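You operate a simulated robot arm through the tools that you are given. There is no shell and no other tool.

The job below is to be done with a simulated robot arm. You get a single attempt, and the scene is never put back.

TASK
Move the sliding seat to mark 56 and lock it again.
Fine: free both seat locks first and turn both to LOCK at the end.
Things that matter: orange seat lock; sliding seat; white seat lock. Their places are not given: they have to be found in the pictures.

The check looks at the end state, three seconds after you hand in, the way a careful person would. Anything else that was tipped, shoved, dropped, spilled or broken makes it a failure.

THE ROBOT
A 7-joint arm with a two-finger parallel gripper, fixed in place. Base frame: the origin is on the floor under the middle of its stand, x ahead of it, y to its left, z up; the work surface is at about z = 643. Units: mm, degrees, N and s.
With the tool pointing down near the work surface it reaches from about 220 to 660 mm from the base axis. Its first joint turns from -66.0 to 66.0 degrees. Payload 1.57 kg.
The TCP is the grasp point between the finger pads, 30 mm short of the fingertips. In the tool frame z runs along the fingers and y along their closing line. The gripper opens to 110 mm. The fingers are 24 mm wide and 12 mm thick; the gripper's body (48 by 112 mm) begins 78 mm behind the TCP.
Orientation is told as [roll, pitch, yaw] about the base's x, y, z axes, in that order, counted from this pose: with the fingers straight down and closing along the base's y, the tool's x points along the base's -x, its y along +y and its z along -z.

THE INTERFACE
- The arm moves only by the tool apply_moves. Its argument "targets" is one flat list of numbers, 7 for each row, row after row: the gripper command, from -1 (fully open) to 1 (shut), values between in proportion, then the shift along the tool's x, y, z in mm, then the turn, a rotation vector about the tool's x, y, z in degrees. In form: [jaw, x, y, z, ax, ay, az, jaw, x, y, z, ax, ay, az, ...]. A call has 1 to 20 rows; each row shifts and turns the commanded pose from where the row before left it, along the tool's axes as they then stand. A row lasts 0.2 s, in which the tool goes at most 50 mm and 8.6 degrees; a call with a longer step from one row to the next is refused whole, and so is a gripper value outside its range. A pose out of reach is approached as far as the arm can. The call stops where the force on the tool passes 40 N (or 10 N more than at its start, if that is more) or the arm is blocked; 0.2 s more then pass. Each finger travels about 108 mm/s and halts on what it meets, pressing with about 31 N; the grip force reading is that of the motor and also rises with nothing between the fingers. The clock runs only during rows and for 0.2 s after the last one: add rows that do not move to give the fingers time. The reply holds the time, the measured pose of the TCP, the force on the tool along the base axes, the opening and the grip force, in the units named above and with some noise, with the torque about the TCP (base axes, N m) and any sound that the robot's microphone picked up.
- Cameras (640 x 400 px; columns grow to the right, rows downward): "scene" is fixed at [166.5, -409.4, 1389.8]; the picture's right is [0.74, -0.67, 0.00], its down [-0.48, -0.53, -0.70] and it looks along [0.47, 0.52, -0.71] (base axes); focal length 354 px, centre (320, 200). "wrist" rides on the gripper at [70, 16, -141] in the tool frame; the picture's right is [-0.23, 0.97, 0.00], its down [-0.86, -0.20, -0.48] and it looks along [-0.47, -0.11, 0.88] (tool axes); focal length 222 px, centre (320, 200).
- camera(camera): a new picture of that camera. The clock stands still meanwhile.
- probe_pixels(camera, pixels): for up to 12 pixels [column, row] of the newest picture of that camera ("zoom" is the newest enlarged one), the place [x, y, z] in the base frame of the surface seen there, good to about 2 mm, but the place of the scene camera against the robot may be out by one fixed shift of up to 12 mm in any direction. The clock stands still meanwhile.
- zoom(camera, box): a new picture of the part [left, top, right, bottom] of that camera's present view, enlarged. The clock stands still meanwhile.
- hand_in(): hands the job in; it is judged then, once.

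Unless the task says otherwise, let go and move clear before handing in.

The tools are called after "Emit:" as name(argument=value, ...) on one line, values as JSON. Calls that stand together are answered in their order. apply_moves: Moves the arm, as the interface text tells. Its arguments: {"type":"object","properties":{"targets":{"type":"array"}},"required":["targets"]} The other tools are called the same way: camera (camera) takes a picture; probe_pixels (camera, pixels) gives the place of the surface under pixels of a picture; zoom (camera, box) takes an enlarged picture of a part of a camera's view; hand_in () hands the job in.

At the start:

```text
time: 0.0
ee_pos: [485.1, -40.0, 1084.2]
ee_rot: [0.0, -0.1, 0.0]
force: [-0.1, -0.3, 0.5]
wrist_torque: [-0.02, -0.01, 0.03]
width: 110.0
grasp_force: 0.2
```

scene: 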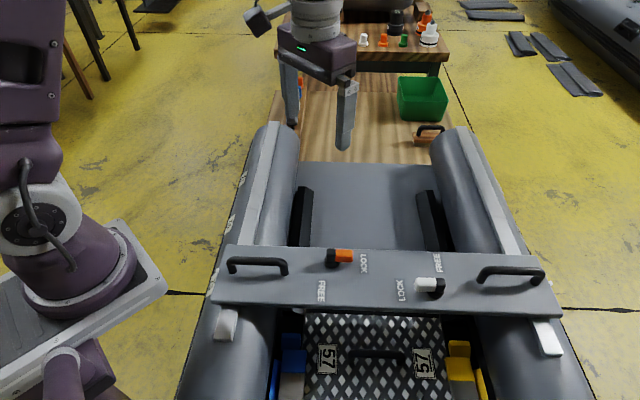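
wrist: 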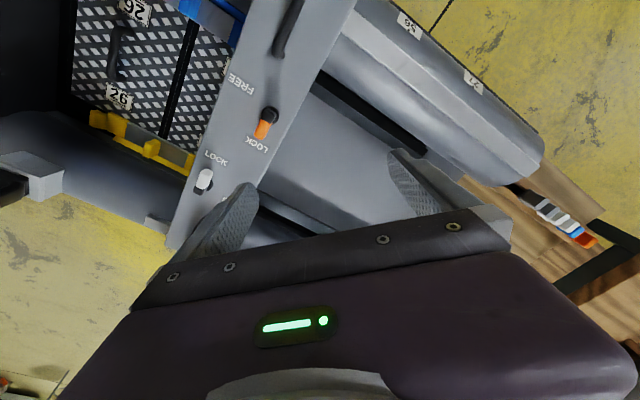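

The scene shows an inflatable boat with a grey cross-bench carrying an orange knob (about 340,256) and a white knob (about 428,286), each with LOCK/FREE labels. I will zoom in on them and the scale marks before moving.

Emit:
zoom(camera="scene", box=[200, 220, 400, 345])

Emit:
zoom(camera="scene", box=[380, 220, 580, 345])

Emit:
zoom(camera="scene", box=[180, 100, 340, 200])

Emit:
zoom(camera="wrist", box=[160, 0, 560, 250])

```text
3.20 times, centred on (300, 282) of scene
```

zoom: 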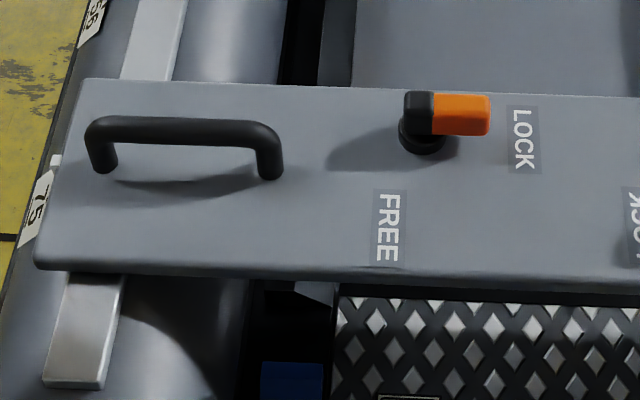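

```text
3.20 times, centred on (480, 282) of scene
```

zoom: 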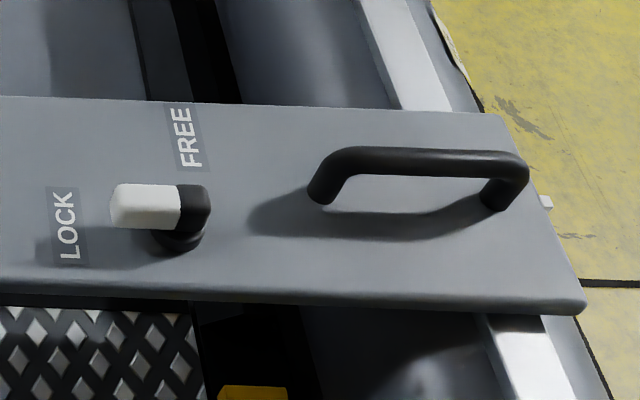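

```text
4.00 times, centred on (260, 150) of scene
```

zoom: 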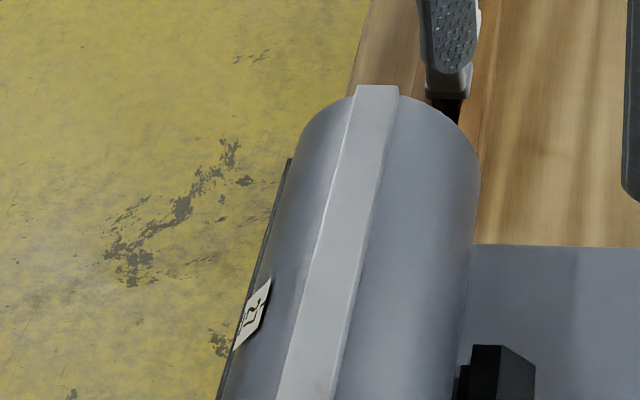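

```text
1.60 times, centred on (360, 125) of wrist
```

zoom: 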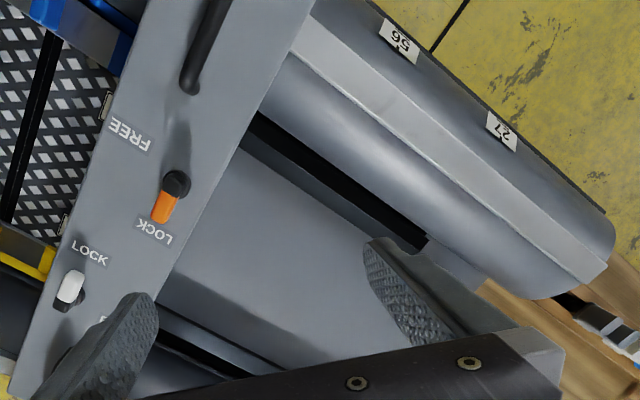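

The left tube carries mark plates 27, 56 and 75, and there seem to be small white pointers at the seat ends (zoom 1 at 55,160; zoom 2 at 545,202). I'll measure locks, handles, marks and rails.

Emit:
probe_pixels(camera="scene", pixels=[[331, 252], [344, 254], [332, 266], [363, 263], [321, 290], [437, 281], [425, 284], [436, 296], [401, 290], [437, 262], [217, 270], [551, 283]])

Emit:
probe_pixels(camera="scene", pixels=[[214, 284], [231, 224], [243, 178], [231, 258], [258, 259], [285, 264], [482, 274], [512, 268], [542, 272], [228, 246], [538, 257], [562, 314]])

Emit:
probe_pixels(camera="wrist", pixels=[[270, 117], [262, 130], [203, 179], [206, 186], [256, 147], [240, 85], [215, 160], [411, 26], [473, 81], [284, 30], [244, 20], [320, 60]])

Emit:
zoom(camera="scene", box=[190, 200, 270, 300])

Emit:
zoom(camera="wrist", box=[340, 0, 500, 100])

```text
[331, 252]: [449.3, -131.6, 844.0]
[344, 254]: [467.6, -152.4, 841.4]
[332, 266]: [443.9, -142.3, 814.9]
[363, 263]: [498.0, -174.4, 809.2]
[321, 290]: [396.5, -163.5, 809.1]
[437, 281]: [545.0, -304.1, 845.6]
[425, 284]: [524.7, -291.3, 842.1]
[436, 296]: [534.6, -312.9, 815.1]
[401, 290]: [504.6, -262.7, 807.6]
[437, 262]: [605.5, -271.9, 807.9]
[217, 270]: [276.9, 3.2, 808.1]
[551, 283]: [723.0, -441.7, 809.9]
```

```text
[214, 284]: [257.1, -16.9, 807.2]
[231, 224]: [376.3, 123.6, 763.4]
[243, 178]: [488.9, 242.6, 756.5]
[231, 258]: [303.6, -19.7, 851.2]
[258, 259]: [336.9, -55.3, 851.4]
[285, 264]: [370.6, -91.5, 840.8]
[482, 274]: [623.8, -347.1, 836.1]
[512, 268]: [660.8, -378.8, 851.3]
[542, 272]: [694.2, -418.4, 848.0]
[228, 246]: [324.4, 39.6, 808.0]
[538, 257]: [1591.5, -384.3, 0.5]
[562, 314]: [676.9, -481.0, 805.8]
```

```text
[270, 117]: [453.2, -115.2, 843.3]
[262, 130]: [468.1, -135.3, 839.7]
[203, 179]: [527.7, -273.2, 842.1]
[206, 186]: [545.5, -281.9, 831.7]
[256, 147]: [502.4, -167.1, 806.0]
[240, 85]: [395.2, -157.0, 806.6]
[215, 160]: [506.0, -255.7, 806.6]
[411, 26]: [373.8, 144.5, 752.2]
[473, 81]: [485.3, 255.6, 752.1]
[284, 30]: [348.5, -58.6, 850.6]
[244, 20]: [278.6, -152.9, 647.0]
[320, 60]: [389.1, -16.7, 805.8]
```

```text
4.00 times, centred on (230, 250) of scene
```

zoom: 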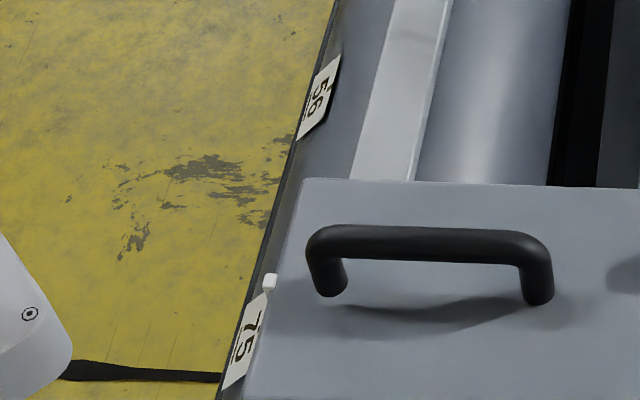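

```text
4.00 times, centred on (420, 50) of wrist
```

zoom: 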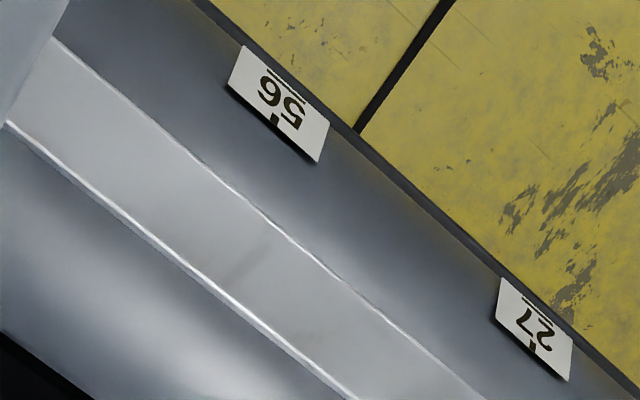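

Both cameras agree within a small shift (about +2, +7, −2 mm from scene to wrist). The seat slides along roughly (0.707, 0.707). I'll zoom on the pointer and the 75/56 plates, then probe the ticks.

Emit:
zoom(camera="scene", box=[195, 255, 243, 285])

Emit:
zoom(camera="scene", box=[290, 330, 450, 400])

Emit:
zoom(camera="wrist", box=[60, 0, 220, 100])

Emit:
zoom(camera="wrist", box=[180, 60, 340, 210])

Emit:
zoom(camera="scene", box=[520, 255, 600, 305])

```text
13.33 times, centred on (219, 270) of scene
```

zoom: 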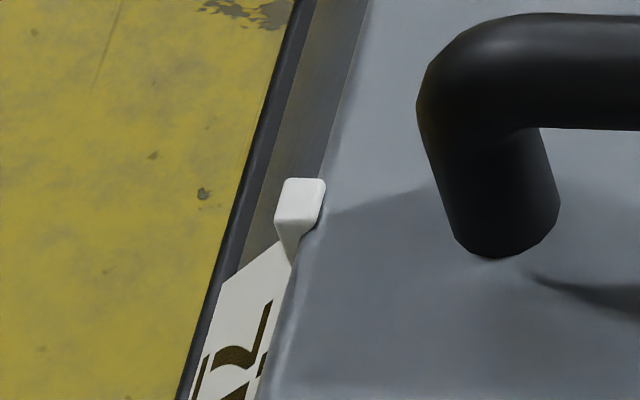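

```text
4.00 times, centred on (370, 365) of scene
```

zoom: 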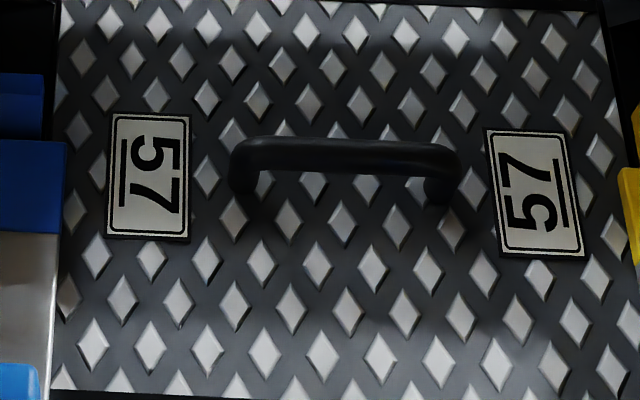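

```text
4.00 times, centred on (140, 50) of wrist
```

zoom: 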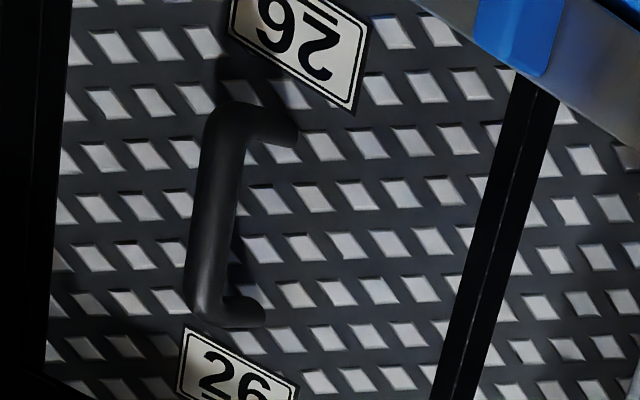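

```text
2.67 times, centred on (260, 135) of wrist
```

zoom: 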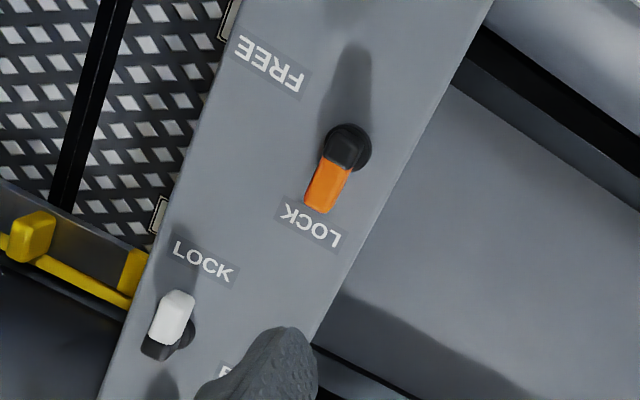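

```text
8.00 times, centred on (560, 280) of scene
```

zoom: 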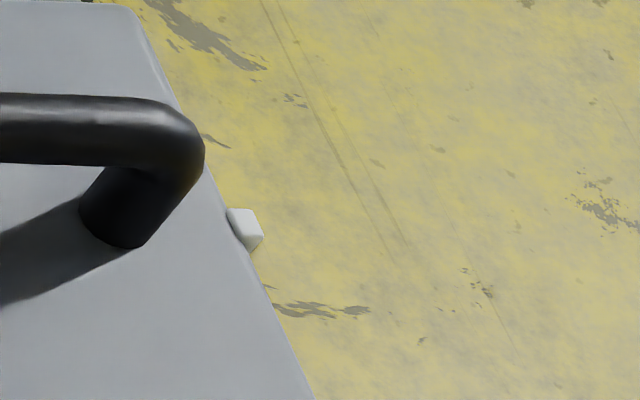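

The seat carries a white pointer at its left end (scene 217,270) near the 75 plate, and the 57/26 labels belong to floor hatches. I'll move the wrist camera over the left end to measure pointer and ticks accurately.

Emit:
apply_moves(targets=[-1, 31, 4, 25, 0, 0, 0, -1, 31, 4, 25, 0, 0, 0, -1, 31, 4, 25, 0, 0, 0, -1, 31, 4, 25, 0, 0, 0, -1, 31, 4, 25, 0, 0, 0, -1, 0, 0, 0, 0, 0, 0])

Emit:
camera(camera="wrist")

```text
time: 1.4
ee_pos: [332.8, -19.2, 957.7]
ee_rot: [0.0, 0.0, 0.0]
force: [0.5, 0.5, 0.4]
wrist_torque: [0.01, -0.02, 0.0]
width: 109.8
grasp_force: 0.0
```

```text
taken
```

wrist: 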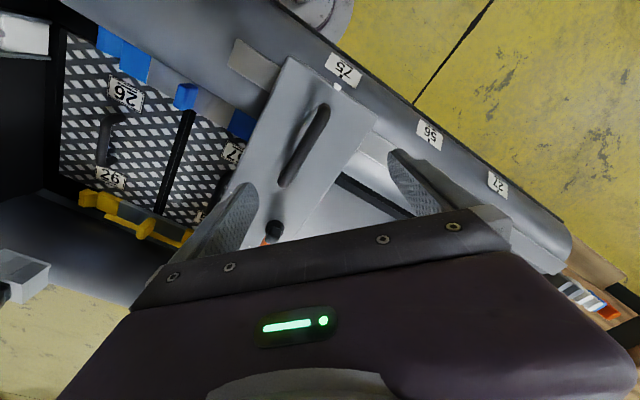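

The wrist view now shows the 75 plate (343,70), pointer (337,87), 56 (428,135) and 27 (497,185). Zooming in to measure each tick.

Emit:
zoom(camera="wrist", box=[310, 45, 374, 105])

Emit:
zoom(camera="wrist", box=[398, 110, 462, 160])

Emit:
zoom(camera="wrist", box=[466, 160, 530, 210])

```text
6.67 times, centred on (342, 75) of wrist
```

zoom: 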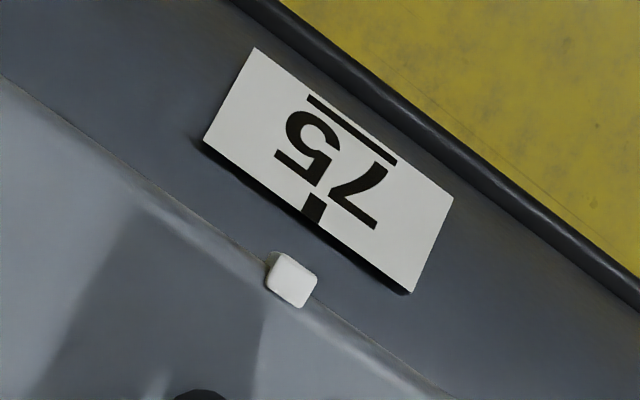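

```text
8.00 times, centred on (430, 135) of wrist
```

zoom: 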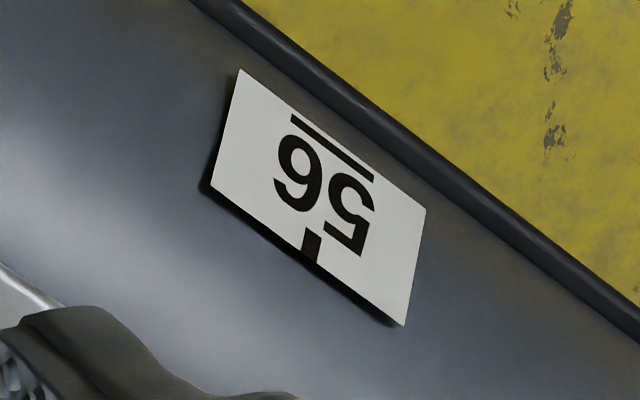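

```text
8.00 times, centred on (498, 185) of wrist
```

zoom: 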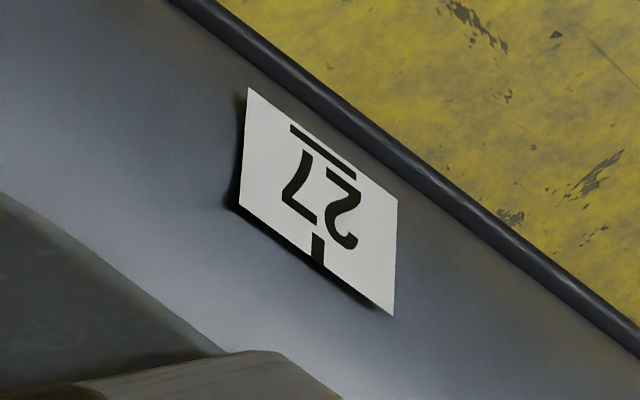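

Marks clearly read 75, 56 and 27, each with a tick on its inboard edge, and the pointer sits slightly before the 75 tick. Probing ticks, pointer and plate corners.

Emit:
probe_pixels(camera="wrist", pixels=[[340.9, 76.2], [337.7, 87], [335.8, 84.8], [338, 90], [428.9, 140.7], [497.7, 191], [324.5, 66], [355, 88.5], [416.2, 134], [440, 150.5], [488, 185], [507, 199]])

Emit:
zoom(camera="wrist", box=[220, 60, 400, 260])

Emit:
zoom(camera="wrist", box=[322, 74, 354, 94])

```text
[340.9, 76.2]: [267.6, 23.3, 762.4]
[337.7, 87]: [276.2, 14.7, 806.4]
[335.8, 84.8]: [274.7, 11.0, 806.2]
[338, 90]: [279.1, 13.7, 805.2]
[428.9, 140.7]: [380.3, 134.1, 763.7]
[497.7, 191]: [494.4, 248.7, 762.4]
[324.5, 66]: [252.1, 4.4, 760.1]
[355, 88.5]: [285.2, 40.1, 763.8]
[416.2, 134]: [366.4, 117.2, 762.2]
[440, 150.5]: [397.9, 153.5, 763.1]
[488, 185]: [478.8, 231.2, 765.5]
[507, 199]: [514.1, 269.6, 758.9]
```

```text
2.00 times, centred on (310, 160) of wrist
```

zoom: 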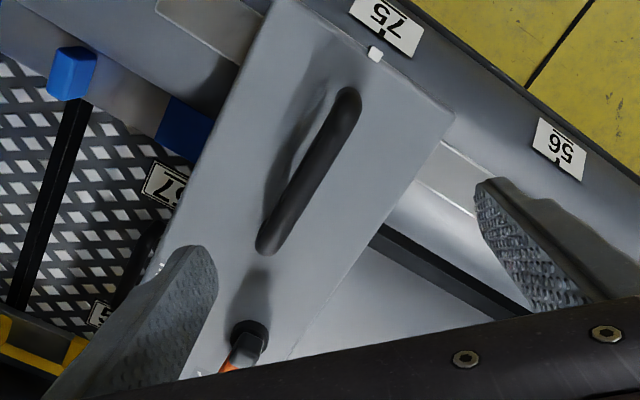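

```text
16.00 times, centred on (338, 84) of wrist
```

zoom: 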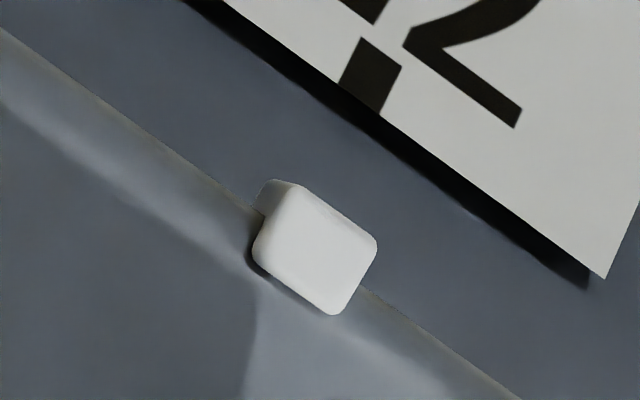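

Pointer and 75 tick coincide (s≈205.7 along the slide), and 56 is about 160 mm further along (0.707,0.707). Now I'll move the wrist camera over the two locks for precise geometry.

Emit:
apply_moves(targets=[-1, -32.8, -26.8, -3.7, 0, 0, 0, -1, -32.8, -26.8, -3.7, 0, 0, 0, -1, -32.8, -26.8, -3.7, 0, 0, 0, -1, -32.8, -26.8, -3.7, 0, 0, 0, -1, -32.8, -26.8, -3.7, 0, 0, 0, -1, -32.8, -26.8, -3.7, 0, 0, 0, -1, 0, 0, 0, 0, 0, 0])

Emit:
camera(camera="wrist")

```text
time: 3.0
ee_pos: [528.5, -181.1, 976.5]
ee_rot: [0.1, 0.0, 0.0]
force: [-0.6, 0.6, -0.6]
wrist_torque: [0.01, -0.04, -0.03]
width: 110.1
grasp_force: 0.1
```

```text
taken
```

wrist: 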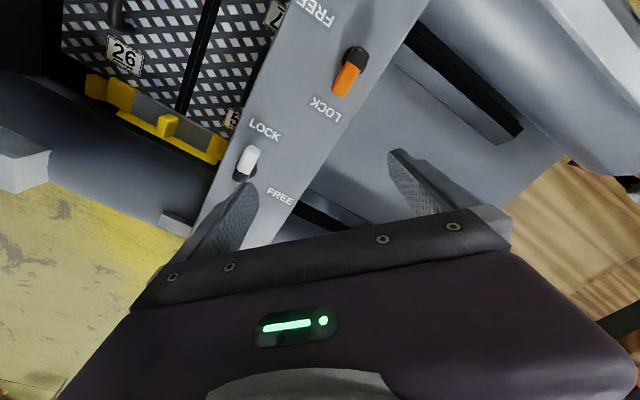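

Emit:
zoom(camera="wrist", box=[290, 0, 386, 120])

Emit:
zoom(camera="wrist", box=[210, 110, 306, 215])

```text
3.33 times, centred on (338, 60) of wrist
```

zoom: 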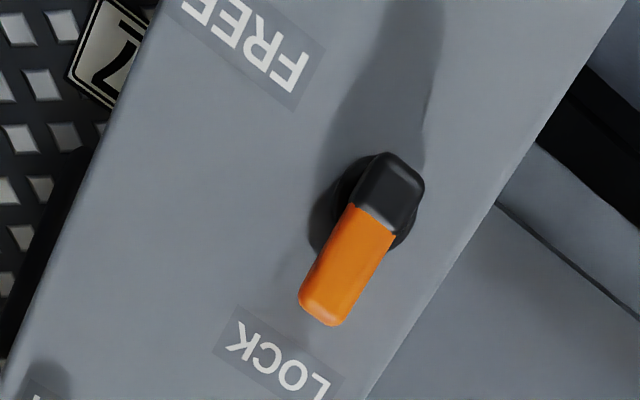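

```text
3.81 times, centred on (258, 162) of wrist
```

zoom: 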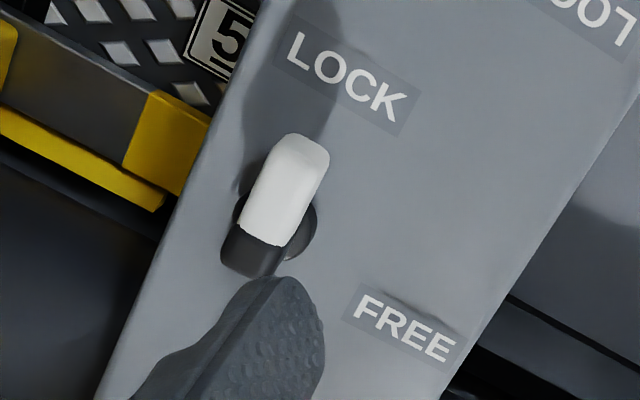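

Both levers point at their LOCK labels. I'll probe lever corners, hub discs and label centres for the pivot geometry.

Emit:
probe_pixels(camera="wrist", pixels=[[356, 48.5], [366.5, 55.5], [348.5, 63], [357.5, 69], [334, 89.5], [342.5, 95], [362.5, 51], [339, 91], [353.5, 66], [342.8, 65.5], [361.5, 72.8], [326, 108]])

Emit:
probe_pixels(camera="wrist", pixels=[[250, 148], [258.5, 151], [254.5, 149.5], [238.5, 168], [247.5, 172.5], [234, 176.5], [242.5, 180.5], [255.2, 167.5], [254, 171.5], [264, 131], [281, 196], [315, 13]])

```text
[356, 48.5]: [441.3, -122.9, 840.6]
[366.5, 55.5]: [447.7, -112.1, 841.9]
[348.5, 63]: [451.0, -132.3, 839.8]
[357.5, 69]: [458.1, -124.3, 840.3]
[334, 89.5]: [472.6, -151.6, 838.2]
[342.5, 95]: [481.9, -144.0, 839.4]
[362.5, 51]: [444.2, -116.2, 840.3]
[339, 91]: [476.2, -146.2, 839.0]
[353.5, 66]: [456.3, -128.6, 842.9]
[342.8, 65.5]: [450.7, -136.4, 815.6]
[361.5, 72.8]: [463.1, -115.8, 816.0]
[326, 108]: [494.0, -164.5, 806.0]
```

```text
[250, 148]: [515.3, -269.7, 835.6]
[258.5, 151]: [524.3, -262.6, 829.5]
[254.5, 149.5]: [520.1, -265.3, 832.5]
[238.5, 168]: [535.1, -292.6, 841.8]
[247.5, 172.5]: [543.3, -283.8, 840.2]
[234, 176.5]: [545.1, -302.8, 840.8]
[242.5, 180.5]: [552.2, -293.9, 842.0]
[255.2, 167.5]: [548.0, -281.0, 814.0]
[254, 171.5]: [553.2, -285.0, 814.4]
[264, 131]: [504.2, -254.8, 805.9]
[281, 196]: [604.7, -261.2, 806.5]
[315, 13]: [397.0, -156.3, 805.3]
```

Orange pivot ≈ (451,−123.5), white pivot ≈ (543.5,−292.5), lever tops z≈841, seat top z≈806; FREE is about 105° clockwise from LOCK for both. I'll first test in free air whether the wrist can yaw to +135°, so that freeing turns back towards zero.

Emit:
apply_moves(targets=[-1, 0, 0, 0, 0, 0, -8.4375, -1, 0, 0, 0, 0, 0, -8.4375, -1, 0, 0, 0, 0, 0, -8.4375, -1, 0, 0, 0, 0, 0, -8.4375, -1, 0, 0, 0, 0, 0, -8.4375, -1, 0, 0, 0, 0, 0, -8.4375, -1, 0, 0, 0, 0, 0, -8.4375, -1, 0, 0, 0, 0, 0, -8.4375, -1, 0, 0, 0, 0, 0, -8.4375, -1, 0, 0, 0, 0, 0, -8.4375, -1, 0, 0, 0, 0, 0, -8.4375, -1, 0, 0, 0, 0, 0, -8.4375, -1, 0, 0, 0, 0, 0, -8.4375, -1, 0, 0, 0, 0, 0, -8.4375, -1, 0, 0, 0, 0, 0, -8.4375, -1, 0, 0, 0, 0, 0, -8.4375])

```text
time: 6.4
ee_pos: [528.6, -180.8, 982.5]
ee_rot: [-0.1, 0.0, 135.1]
force: [0.6, 0.6, -0.8]
wrist_torque: [-0.03, 0.01, -0.01]
width: 110.3
grasp_force: 0.0
```

Yaw +135° is reachable. Moving over the orange lever (target 470.8,−143.3) at z≈900 with a ~50 mm opening, then checking alignment.

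Emit:
apply_moves(targets=[0.1, -22.5, 4.8, 27, 0, 0, 0, 0.1, -22.5, 4.8, 27, 0, 0, 0, 0.1, -22.5, 4.8, 27, 0, 0, 0, 0.1, 0, 0, 0, 0, 0, 0, 0.1, 0, 0, 0, 0, 0, 0])

Emit:
camera(camera="wrist")

Emit:
camera(camera="scene")

```text
time: 7.6
ee_pos: [468.5, -143.1, 901.4]
ee_rot: [-0.1, -0.1, 135.0]
force: [0.2, 0.0, -0.3]
wrist_torque: [0.02, -0.02, 0.0]
width: 49.4
grasp_force: 0.0
```

```text
taken
```

wrist: 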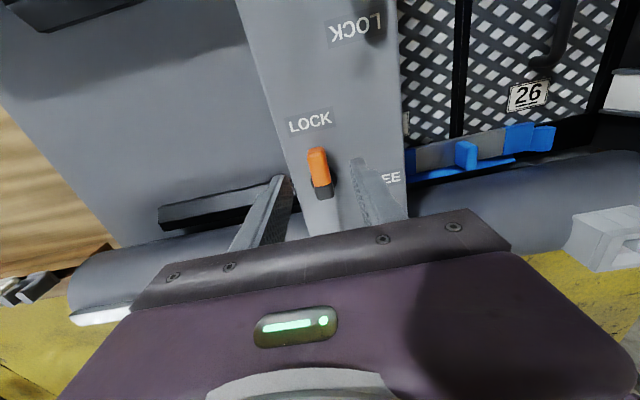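

```text
taken
```

scene: 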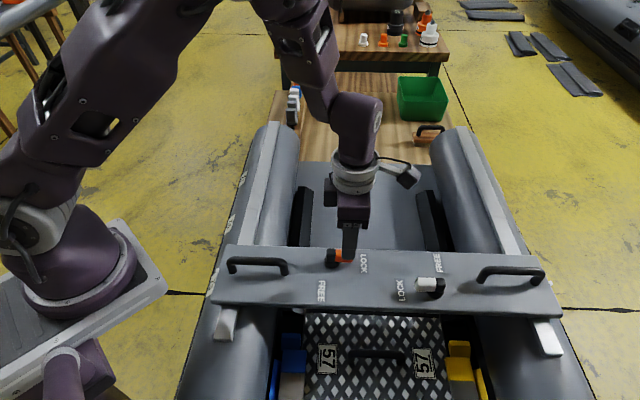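

The orange lever (318,165) sits between the fingers. Let me probe its corners from this view to refine the pivot.

Emit:
zoom(camera="wrist", box=[270, 130, 400, 215])

Emit:
probe_pixels(camera="wrist", pixels=[[317, 150], [312, 168], [325, 168], [316, 182], [328, 180], [319, 187], [328, 186], [310, 152], [323, 150], [320, 195], [318, 160], [322, 178]])

```text
4.71 times, centred on (335, 172) of wrist
```

zoom: 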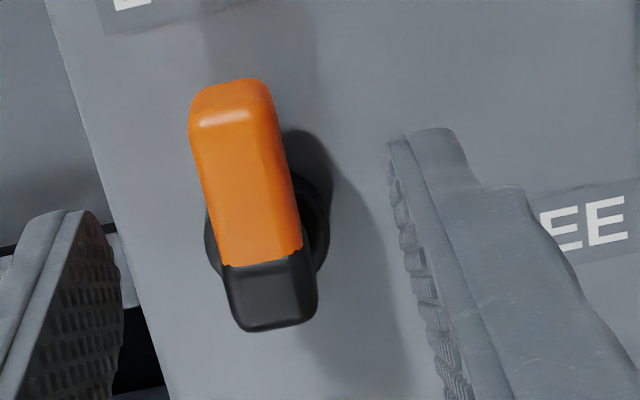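

```text
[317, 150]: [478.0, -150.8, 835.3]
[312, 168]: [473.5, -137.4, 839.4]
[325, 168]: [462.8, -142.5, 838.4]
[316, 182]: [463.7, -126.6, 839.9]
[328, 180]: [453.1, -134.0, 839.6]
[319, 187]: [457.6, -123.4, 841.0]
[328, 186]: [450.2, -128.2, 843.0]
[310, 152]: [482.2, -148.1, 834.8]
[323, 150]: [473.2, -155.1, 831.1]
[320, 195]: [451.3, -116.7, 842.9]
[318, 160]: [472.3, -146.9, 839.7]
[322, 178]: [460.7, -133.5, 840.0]
```

Refined: lever axis at u≈231.5, pivot ≈ (451.5,−124), lever spans v≈399–447, width ≈16. Descending around the lever to z≈845 and narrowing the opening to about 24 mm (a loose cage).

Emit:
apply_moves(targets=[0.1, 1.5, -1.5, 19, 0, 0, 0, 0.1, 0, 0, 19, 0, 0, 0, 0.1, 0, 0, 18.4, 0, 0, 0, 0.5, 0, 0, 0, 0, 0, 0, 0.58, 0, 0, 0, 0, 0, 0, 0.58, 0, 0, 0, 0, 0, 0])

Emit:
camera(camera="wrist")

```text
time: 9.0
ee_pos: [470.7, -143.2, 845.3]
ee_rot: [0.0, 0.0, 135.1]
force: [0.4, 0.2, 0.3]
wrist_torque: [-0.01, 0.02, 0.04]
width: 23.1
grasp_force: 0.0
```

```text
taken
```

wrist: 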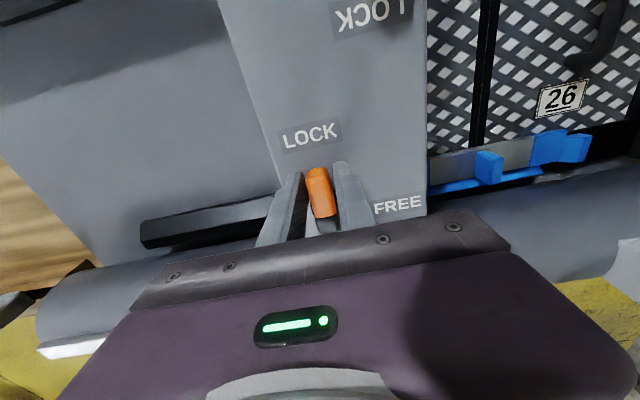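

The lever is loosely caged. Now rotating clockwise about the pivot, 60° to begin with.

Emit:
apply_moves(targets=[0.58, -0.231, 3.524, 0, 0, 0, 7.5, 0.58, -0.231, 3.524, 0, 0, 0, 7.5, 0.58, -0.231, 3.524, 0, 0, 0, 7.5, 0.58, -0.231, 3.524, 0, 0, 0, 7.5, 0.58, -0.231, 3.524, 0, 0, 0, 7.5, 0.58, -0.231, 3.524, 0, 0, 0, 7.5, 0.58, -0.231, 3.524, 0, 0, 0, 7.5, 0.58, -0.231, 3.524, 0, 0, 0, 7.5])

Emit:
camera(camera="wrist")

```text
time: 10.8
ee_pos: [446.1, -150.6, 844.9]
ee_rot: [0.0, -0.1, 74.9]
force: [0.5, 0.0, -0.7]
wrist_torque: [-0.04, -0.01, -0.01]
width: 23.6
grasp_force: 0.7
```

```text
taken
```

wrist: 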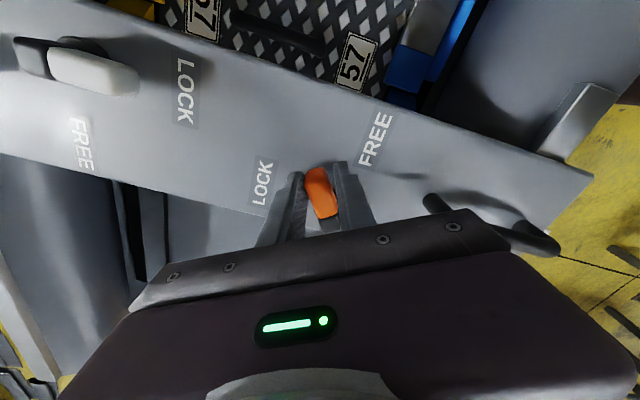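

The lever follows. Continuing 45° more to about 105° total.

Emit:
apply_moves(targets=[0.58, -0.231, 3.524, 0, 0, 0, 7.5, 0.58, -0.231, 3.524, 0, 0, 0, 7.5, 0.58, -0.231, 3.524, 0, 0, 0, 7.5, 0.58, -0.231, 3.524, 0, 0, 0, 7.5, 0.58, -0.231, 3.524, 0, 0, 0, 7.5, 0.58, -0.231, 3.524, 0, 0, 0, 7.5])

Emit:
camera(camera="wrist")

Emit:
zoom(camera="scene", box=[280, 220, 440, 320])

```text
time: 12.2
ee_pos: [430.5, -138.1, 844.2]
ee_rot: [-0.1, -0.1, 30.0]
force: [6.0, -4.8, -0.4]
wrist_torque: [-0.01, -0.03, 0.1]
width: 29.1
grasp_force: 2.9
```

```text
taken
```

wrist: 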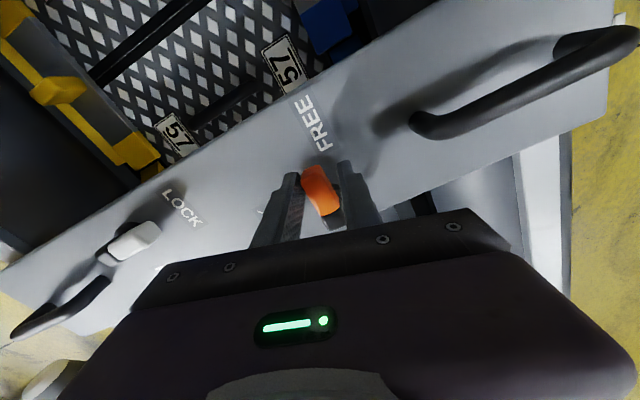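

```text
4.00 times, centred on (360, 270) of scene
```

zoom: 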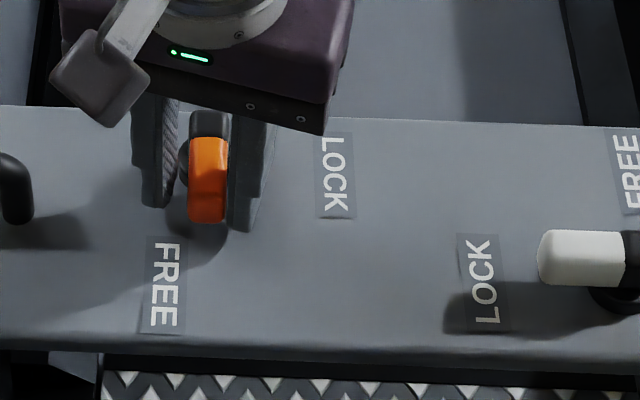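

There's about 8 N and the fingers were spread to 29 mm, so the lever seems to sit at its end stop near 90° (pointing straight at −u). I'll back off ~12° to relax and measure the lever's angle.

Emit:
apply_moves(targets=[0.4, -0.15, -2.82, 0, 0, 0, -6, 0.3, -0.15, -2.82, 0, 0, 0, -6, 0.3, 0, 0, 0, 0, 0, 0])

Emit:
camera(camera="wrist")

Emit:
zoom(camera="scene", box=[280, 220, 440, 320])

```text
time: 13.0
ee_pos: [431.3, -142.3, 844.5]
ee_rot: [0.0, 0.0, 42.0]
force: [-0.4, 0.4, 0.1]
wrist_torque: [0.01, -0.01, 0.01]
width: 38.3
grasp_force: 0.0
```

```text
taken
```

wrist: 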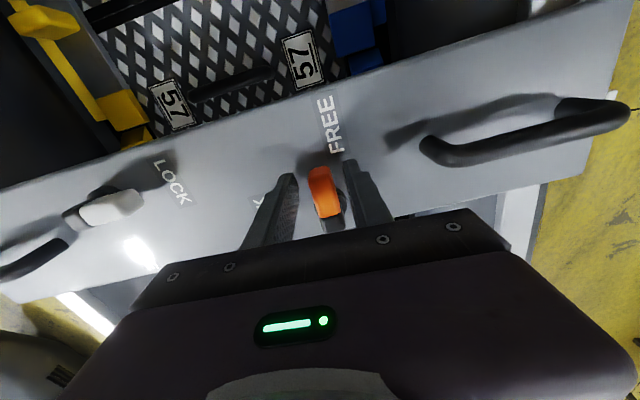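

```text
4.00 times, centred on (360, 270) of scene
```

zoom: 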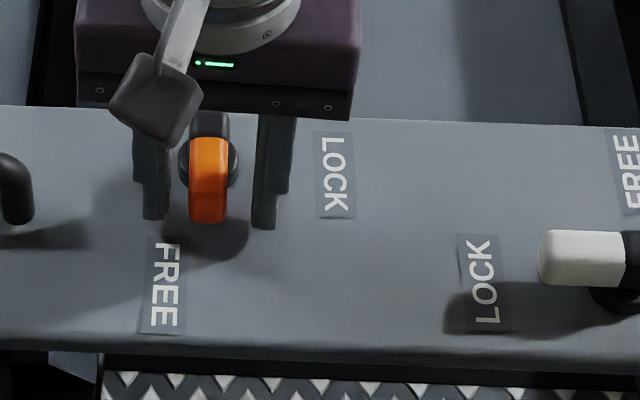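

The lever stayed put. Lifting clear and measuring its angle.

Emit:
apply_moves(targets=[0.1, 0, 0, -20, 0, 0, 0, 0.1, 0, 0, -40, 0, 0, 0, 0.1, 0, 0, -45, 0, 0, 0, 0.1, 0, 0, 0, 0, 0, 0])

Emit:
camera(camera="scene")

Emit:
camera(camera="wrist")

Emit:
zoom(camera="scene", box=[280, 220, 440, 320])

```text
time: 14.0
ee_pos: [432.1, -140.8, 949.1]
ee_rot: [0.0, 0.0, 42.1]
force: [-0.1, 0.2, -0.1]
wrist_torque: [-0.01, 0.04, 0.04]
width: 49.4
grasp_force: 0.0
```

```text
taken
```

scene: 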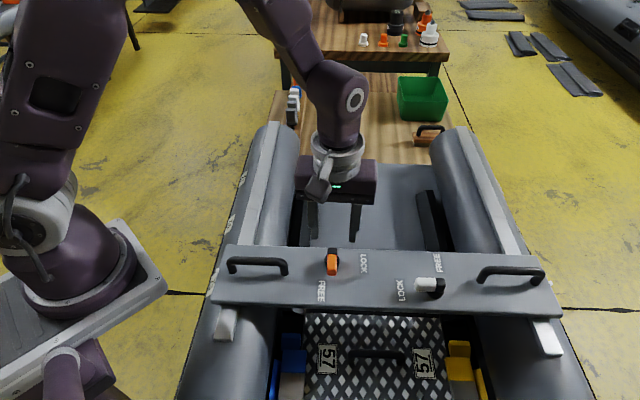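

```text
taken
```

wrist: 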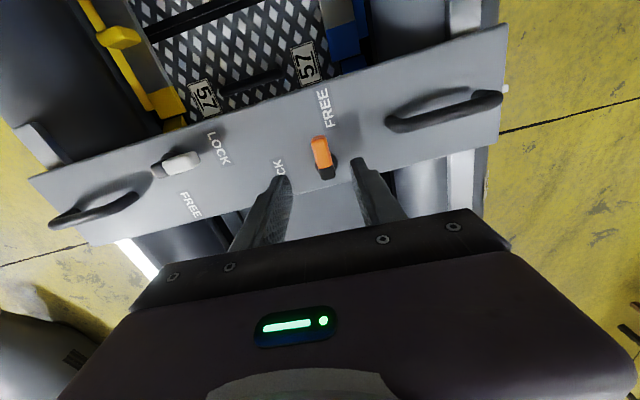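

```text
4.00 times, centred on (360, 270) of scene
```

zoom: 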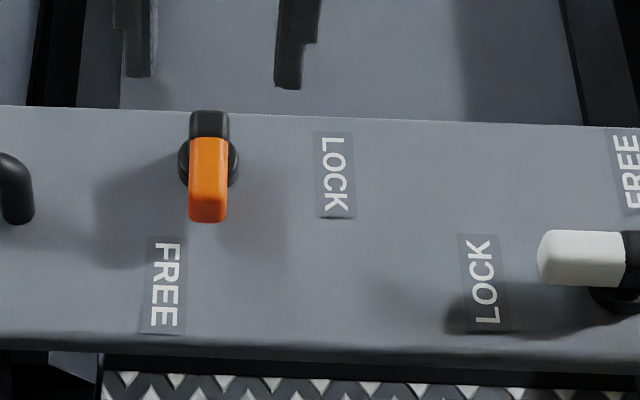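

Emit:
zoom(camera="wrist", box=[280, 110, 376, 200])

Emit:
probe_pixels(camera="wrist", pixels=[[315, 139], [326, 138.5], [318, 168], [331, 166.5], [322, 176], [333, 176], [320, 139], [324, 165], [328, 176], [181, 161], [163, 167], [195, 157]])

```text
4.44 times, centred on (328, 155) of wrist
```

zoom: 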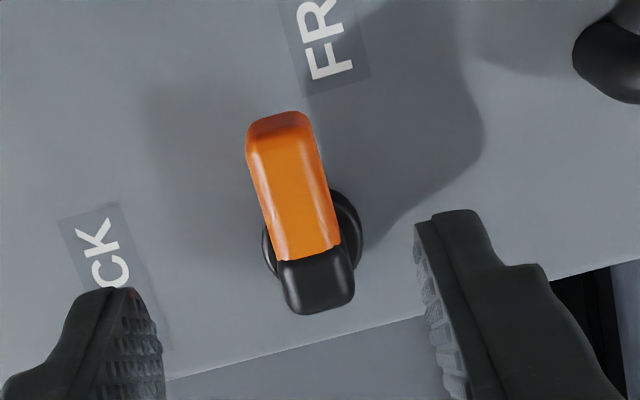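

```text
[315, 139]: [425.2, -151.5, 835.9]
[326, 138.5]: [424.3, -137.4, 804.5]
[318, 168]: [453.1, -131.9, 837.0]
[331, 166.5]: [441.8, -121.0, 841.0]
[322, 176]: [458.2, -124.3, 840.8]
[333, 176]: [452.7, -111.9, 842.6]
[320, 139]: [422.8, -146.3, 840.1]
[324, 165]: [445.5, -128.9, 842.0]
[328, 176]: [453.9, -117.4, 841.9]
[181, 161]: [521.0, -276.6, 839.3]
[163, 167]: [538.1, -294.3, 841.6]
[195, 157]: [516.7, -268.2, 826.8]
```

Orange is at FREE (about 90° from LOCK, at its stop). Now moving over the white lever (target ≈525.6,−274.8) at height and yawing back to 135°.

Emit:
apply_moves(targets=[0.1, 5.1, -40.5, 0, 0, 0, 0, 0.1, 5.1, -40.5, 0, 0, 0, 0, 0.1, 5.1, -40.5, 0, 0, 0, 0, 0.1, 5.1, -40.5, 0, 0, 0, 0, 0.1, 0, 0, 0, 0, 0, -8.45, 0.1, 0, 0, 0, 0, 0, -8.45, 0.1, 0, 0, 0, 0, 0, -8.45, 0.1, 0, 0, 0, 0, 0, -8.45, 0.1, 0, 0, 0, 0, 0, -8.45, 0.1, 0, 0, 0, 0, 0, -8.45, 0.1, 0, 0, 0, 0, 0, -8.45, 0.1, 0, 0, 0, 0, 0, -8.45, 0.1, 0, 0, 0, 0, 0, -8.45, 0.1, 0, 0, 0, 0, 0, -8.45, 0.1, 0, 0, 0, 0, 0, -8.45, 0.1, 0, 0, 0, 0, 0, 0])

Emit:
camera(camera="wrist")

```text
time: 17.4
ee_pos: [525.7, -278.1, 949.7]
ee_rot: [0.0, -0.1, 135.0]
force: [0.2, 0.7, -0.2]
wrist_torque: [0.01, 0.02, 0.01]
width: 49.5
grasp_force: 0.2
```

```text
taken
```

wrist: 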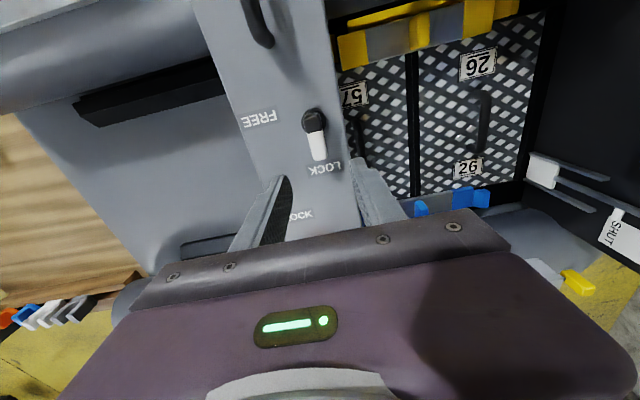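

Emit:
zoom(camera="wrist", box=[270, 90, 370, 190])

Emit:
probe_pixels(camera="wrist", pixels=[[307, 115], [321, 113], [308, 128], [323, 128], [312, 140], [324, 139], [315, 155], [325, 155], [320, 157], [318, 145], [314, 120], [310, 109]])

```text
4.00 times, centred on (320, 140) of wrist
```

zoom: 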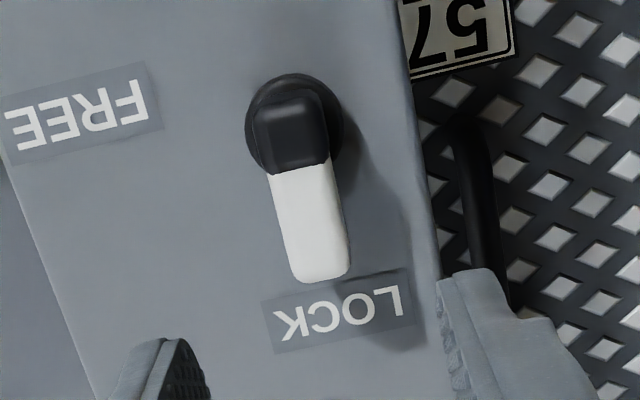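

```text
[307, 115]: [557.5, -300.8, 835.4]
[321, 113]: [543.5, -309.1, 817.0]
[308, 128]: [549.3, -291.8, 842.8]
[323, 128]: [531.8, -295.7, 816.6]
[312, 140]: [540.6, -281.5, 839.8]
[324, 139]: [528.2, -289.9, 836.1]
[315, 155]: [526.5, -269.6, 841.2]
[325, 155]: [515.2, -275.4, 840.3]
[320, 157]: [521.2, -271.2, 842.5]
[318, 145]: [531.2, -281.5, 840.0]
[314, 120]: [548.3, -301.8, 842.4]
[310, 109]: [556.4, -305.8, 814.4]
```

White lever axis u≈176.7 and pivot v≈594.5, i.e. (545.3,−295.4). Descending around the lever tip and narrowing to about 23 mm.

Emit:
apply_moves(targets=[0.1, -0.9, -1.6, 30, 0, 0, 0, 0.1, 0, 0, 30, 0, 0, 0, 0.1, 0, 0, 25, 0, 0, 0, 0.1, 0, 0, 19.7, 0, 0, 0, 0.5, 0, 0, 0, 0, 0, 0, 0.58, 0, 0, 0, 0, 0, 0, 0.58, 0, 0, 0, 0, 0, 0])

Emit:
camera(camera="wrist")

```text
time: 19.0
ee_pos: [526.6, -275.6, 843.9]
ee_rot: [0.0, 0.0, 135.0]
force: [-0.1, -1.0, -0.8]
wrist_torque: [-0.04, -0.02, 0.0]
width: 23.2
grasp_force: 0.0
```

```text
taken
```

wrist: 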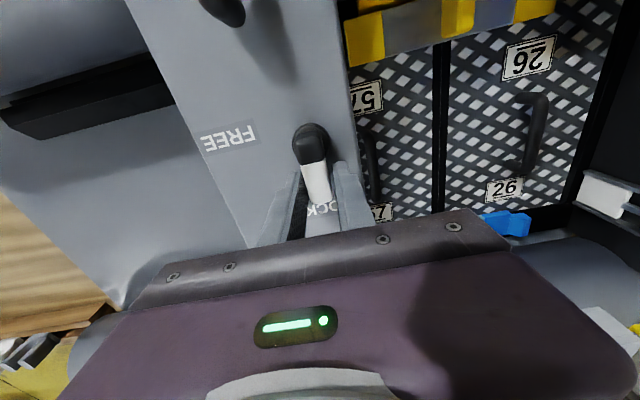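

White lever is caged. Rotating clockwise about its pivot by ~97° (8 rows first, then check force at the end).

Emit:
apply_moves(targets=[0.58, 0.231, -3.524, 0, 0, 0, 7.5, 0.58, 0.231, -3.524, 0, 0, 0, 7.5, 0.58, 0.231, -3.524, 0, 0, 0, 7.5, 0.58, 0.231, -3.524, 0, 0, 0, 7.5, 0.58, 0.231, -3.524, 0, 0, 0, 7.5, 0.58, 0.231, -3.524, 0, 0, 0, 7.5, 0.58, 0.231, -3.524, 0, 0, 0, 7.5, 0.58, 0.231, -3.524, 0, 0, 0, 7.5, 0.58, 0.231, -3.524, 0, 0, 0, 7.5, 0.58, 0.231, -3.524, 0, 0, 0, 7.5, 0.58, 0.231, -3.524, 0, 0, 0, 7.5, 0.58, 0.231, -3.524, 0, 0, 0, 7.5, 0.58, 0.231, -3.524, 0, 0, 0, 7.5])

Emit:
camera(camera="wrist")

Emit:
camera(camera="scene")

```text
time: 21.8
ee_pos: [566.9, -277.3, 844.1]
ee_rot: [0.0, 0.0, 37.5]
force: [-1.5, 0.7, -1.0]
wrist_torque: [0.01, 0.03, 0.03]
width: 25.2
grasp_force: 0.9
```

```text
taken
```

wrist: 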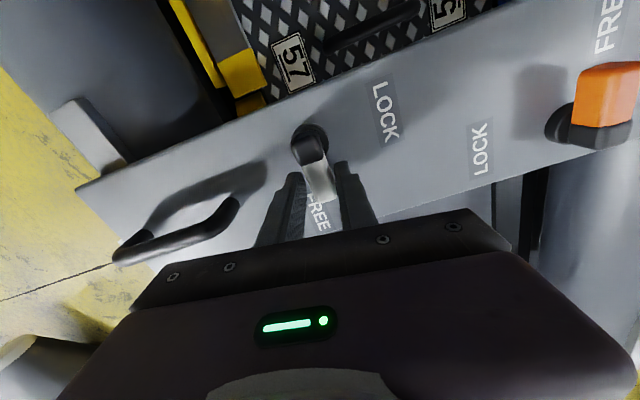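

```text
taken
```

scene: 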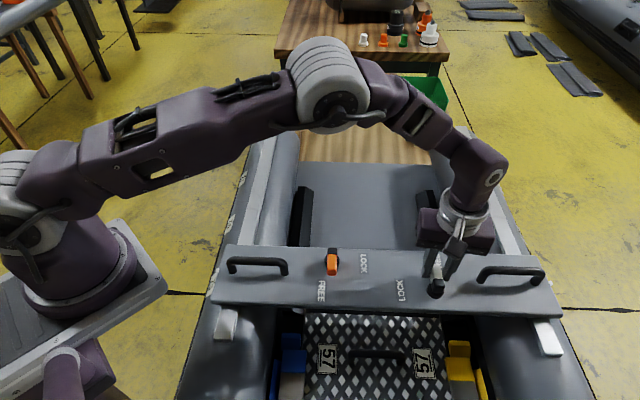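

Width spread slightly to 25 mm, so the lever is reaching its stop. One more small push, then back off, open and lift.

Emit:
apply_moves(targets=[0.58, 0.231, -3.524, 0, 0, 0, 7.5, 0.58, 0, 0, 0, 0, 0, 0])

Emit:
apply_moves(targets=[0.4, 0.15, 2.82, 0, 0, 0, -6, 0.3, 0.15, 2.82, 0, 0, 0, -6, 0.1, 0, 0, 0, 0, 0, 0, 0.1, 0, 0, -20, 0, 0, 0, 0.1, 0, 0, -40, 0, 0, 0, 0.1, 0, 0, -45, 0, 0, 0, 0.1, 0, 0, 0, 0, 0, 0])

Emit:
camera(camera="wrist")

Emit:
camera(camera="scene")

```text
time: 22.4
ee_pos: [567.8, -280.1, 843.9]
ee_rot: [0.0, 0.1, 30.0]
force: [-8.0, 7.6, -1.7]
wrist_torque: [0.03, 0.12, 0.15]
width: 33.1
grasp_force: 5.4
```

```text
time: 24.0
ee_pos: [565.2, -276.4, 950.8]
ee_rot: [0.0, 0.0, 42.0]
force: [-0.5, -0.2, -0.1]
wrist_torque: [-0.01, -0.01, 0.0]
width: 49.4
grasp_force: 0.1
```

```text
taken
```

wrist: 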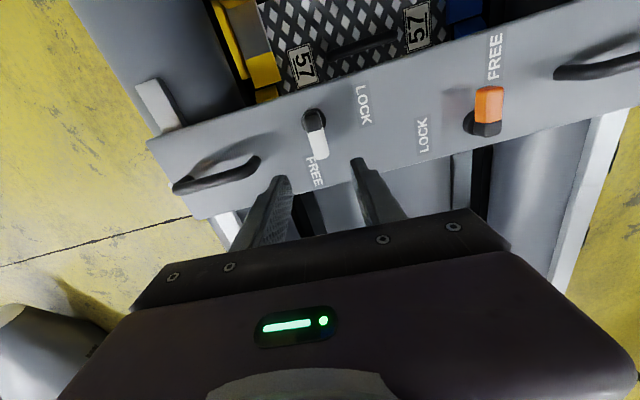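

```text
taken
```

scene: 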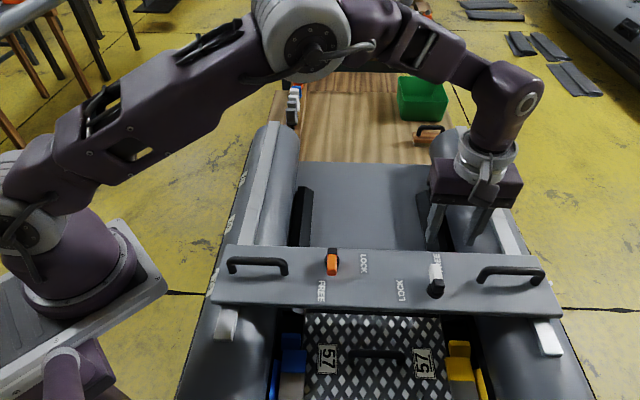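

Both levers are at FREE. Next I move above the left handle (bar centre ≈338.7,−48.8, z≈845) and yaw to −45° so the fingers close along the slide direction and the wrist camera sees the pointer.

Emit:
apply_moves(targets=[0.1, 2.3, 45.8, 0, 0, 0, 0, 0.1, 2.3, 45.8, 0, 0, 0, 0, 0.1, 2.3, 45.8, 0, 0, 0, 0, 0.1, 2.3, 45.8, 0, 0, 0, 0, 0.1, 2.3, 45.8, 0, 0, 0, 0, 0.1, 2.3, 45.8, 0, 0, 0, 0, 0.1, 2.3, 45.8, 0, 0, 0, 0, 0.1, 0, 0, 0, 0, 0, 7.909, 0.1, 0, 0, 0, 0, 0, 7.909, 0.1, 0, 0, 0, 0, 0, 7.909, 0.1, 0, 0, 0, 0, 0, 7.909, 0.1, 0, 0, 0, 0, 0, 7.909, 0.1, 0, 0, 0, 0, 0, 7.909, 0.1, 0, 0, 0, 0, 0, 7.909, 0.1, 0, 0, 0, 0, 0, 7.909, 0.1, 0, 0, 0, 0, 0, 7.909, 0.1, 0, 0, 0, 0, 0, 7.909, 0.1, 0, 0, 0, 0, 0, 7.909, 0.1, 0, 0, 0, 0, 0, 0])

Emit:
camera(camera="wrist")

Emit:
camera(camera="scene")

```text
time: 28.0
ee_pos: [338.7, -47.7, 949.7]
ee_rot: [0.0, 0.1, -45.0]
force: [0.2, 0.3, -1.0]
wrist_torque: [-0.01, -0.01, -0.01]
width: 49.5
grasp_force: 0.1
```

```text
taken
```

wrist: 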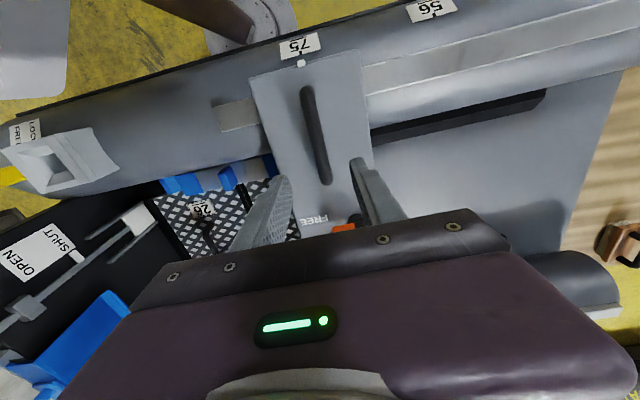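

```text
taken
```

scene: 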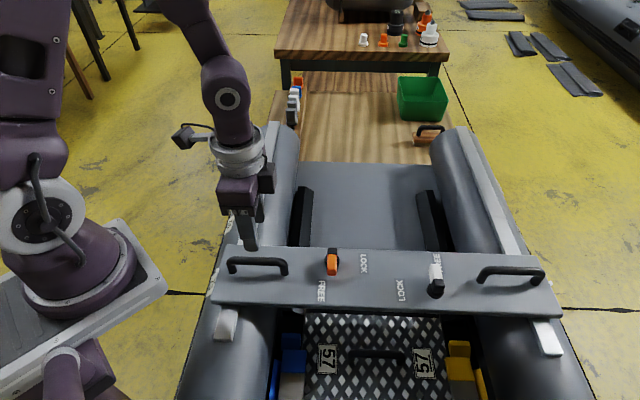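

The handle bar runs (305,90)–(325,182) in the wrist view. Probing it for exact centre and height.

Emit:
probe_pixels(camera="wrist", pixels=[[306, 92], [309, 110], [313, 130], [317, 150], [321, 168], [309, 130], [318, 130], [324, 180], [300, 63], [298, 50], [430, 13], [340, 130]])

Emit:
zoom(camera="wrist", box=[270, 30, 370, 200])

```text
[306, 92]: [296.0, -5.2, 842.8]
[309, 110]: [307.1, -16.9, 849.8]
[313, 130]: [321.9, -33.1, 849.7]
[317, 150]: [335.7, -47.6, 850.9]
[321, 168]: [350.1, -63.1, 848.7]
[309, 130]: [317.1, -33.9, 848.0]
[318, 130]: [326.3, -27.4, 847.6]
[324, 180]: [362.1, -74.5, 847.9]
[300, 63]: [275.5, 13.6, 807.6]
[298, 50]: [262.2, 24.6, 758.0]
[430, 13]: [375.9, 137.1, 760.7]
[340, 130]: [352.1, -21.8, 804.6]
```

```text
2.35 times, centred on (320, 115) of wrist
```

zoom: 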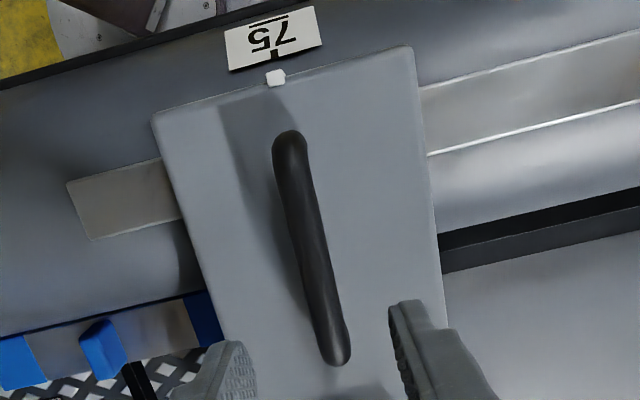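

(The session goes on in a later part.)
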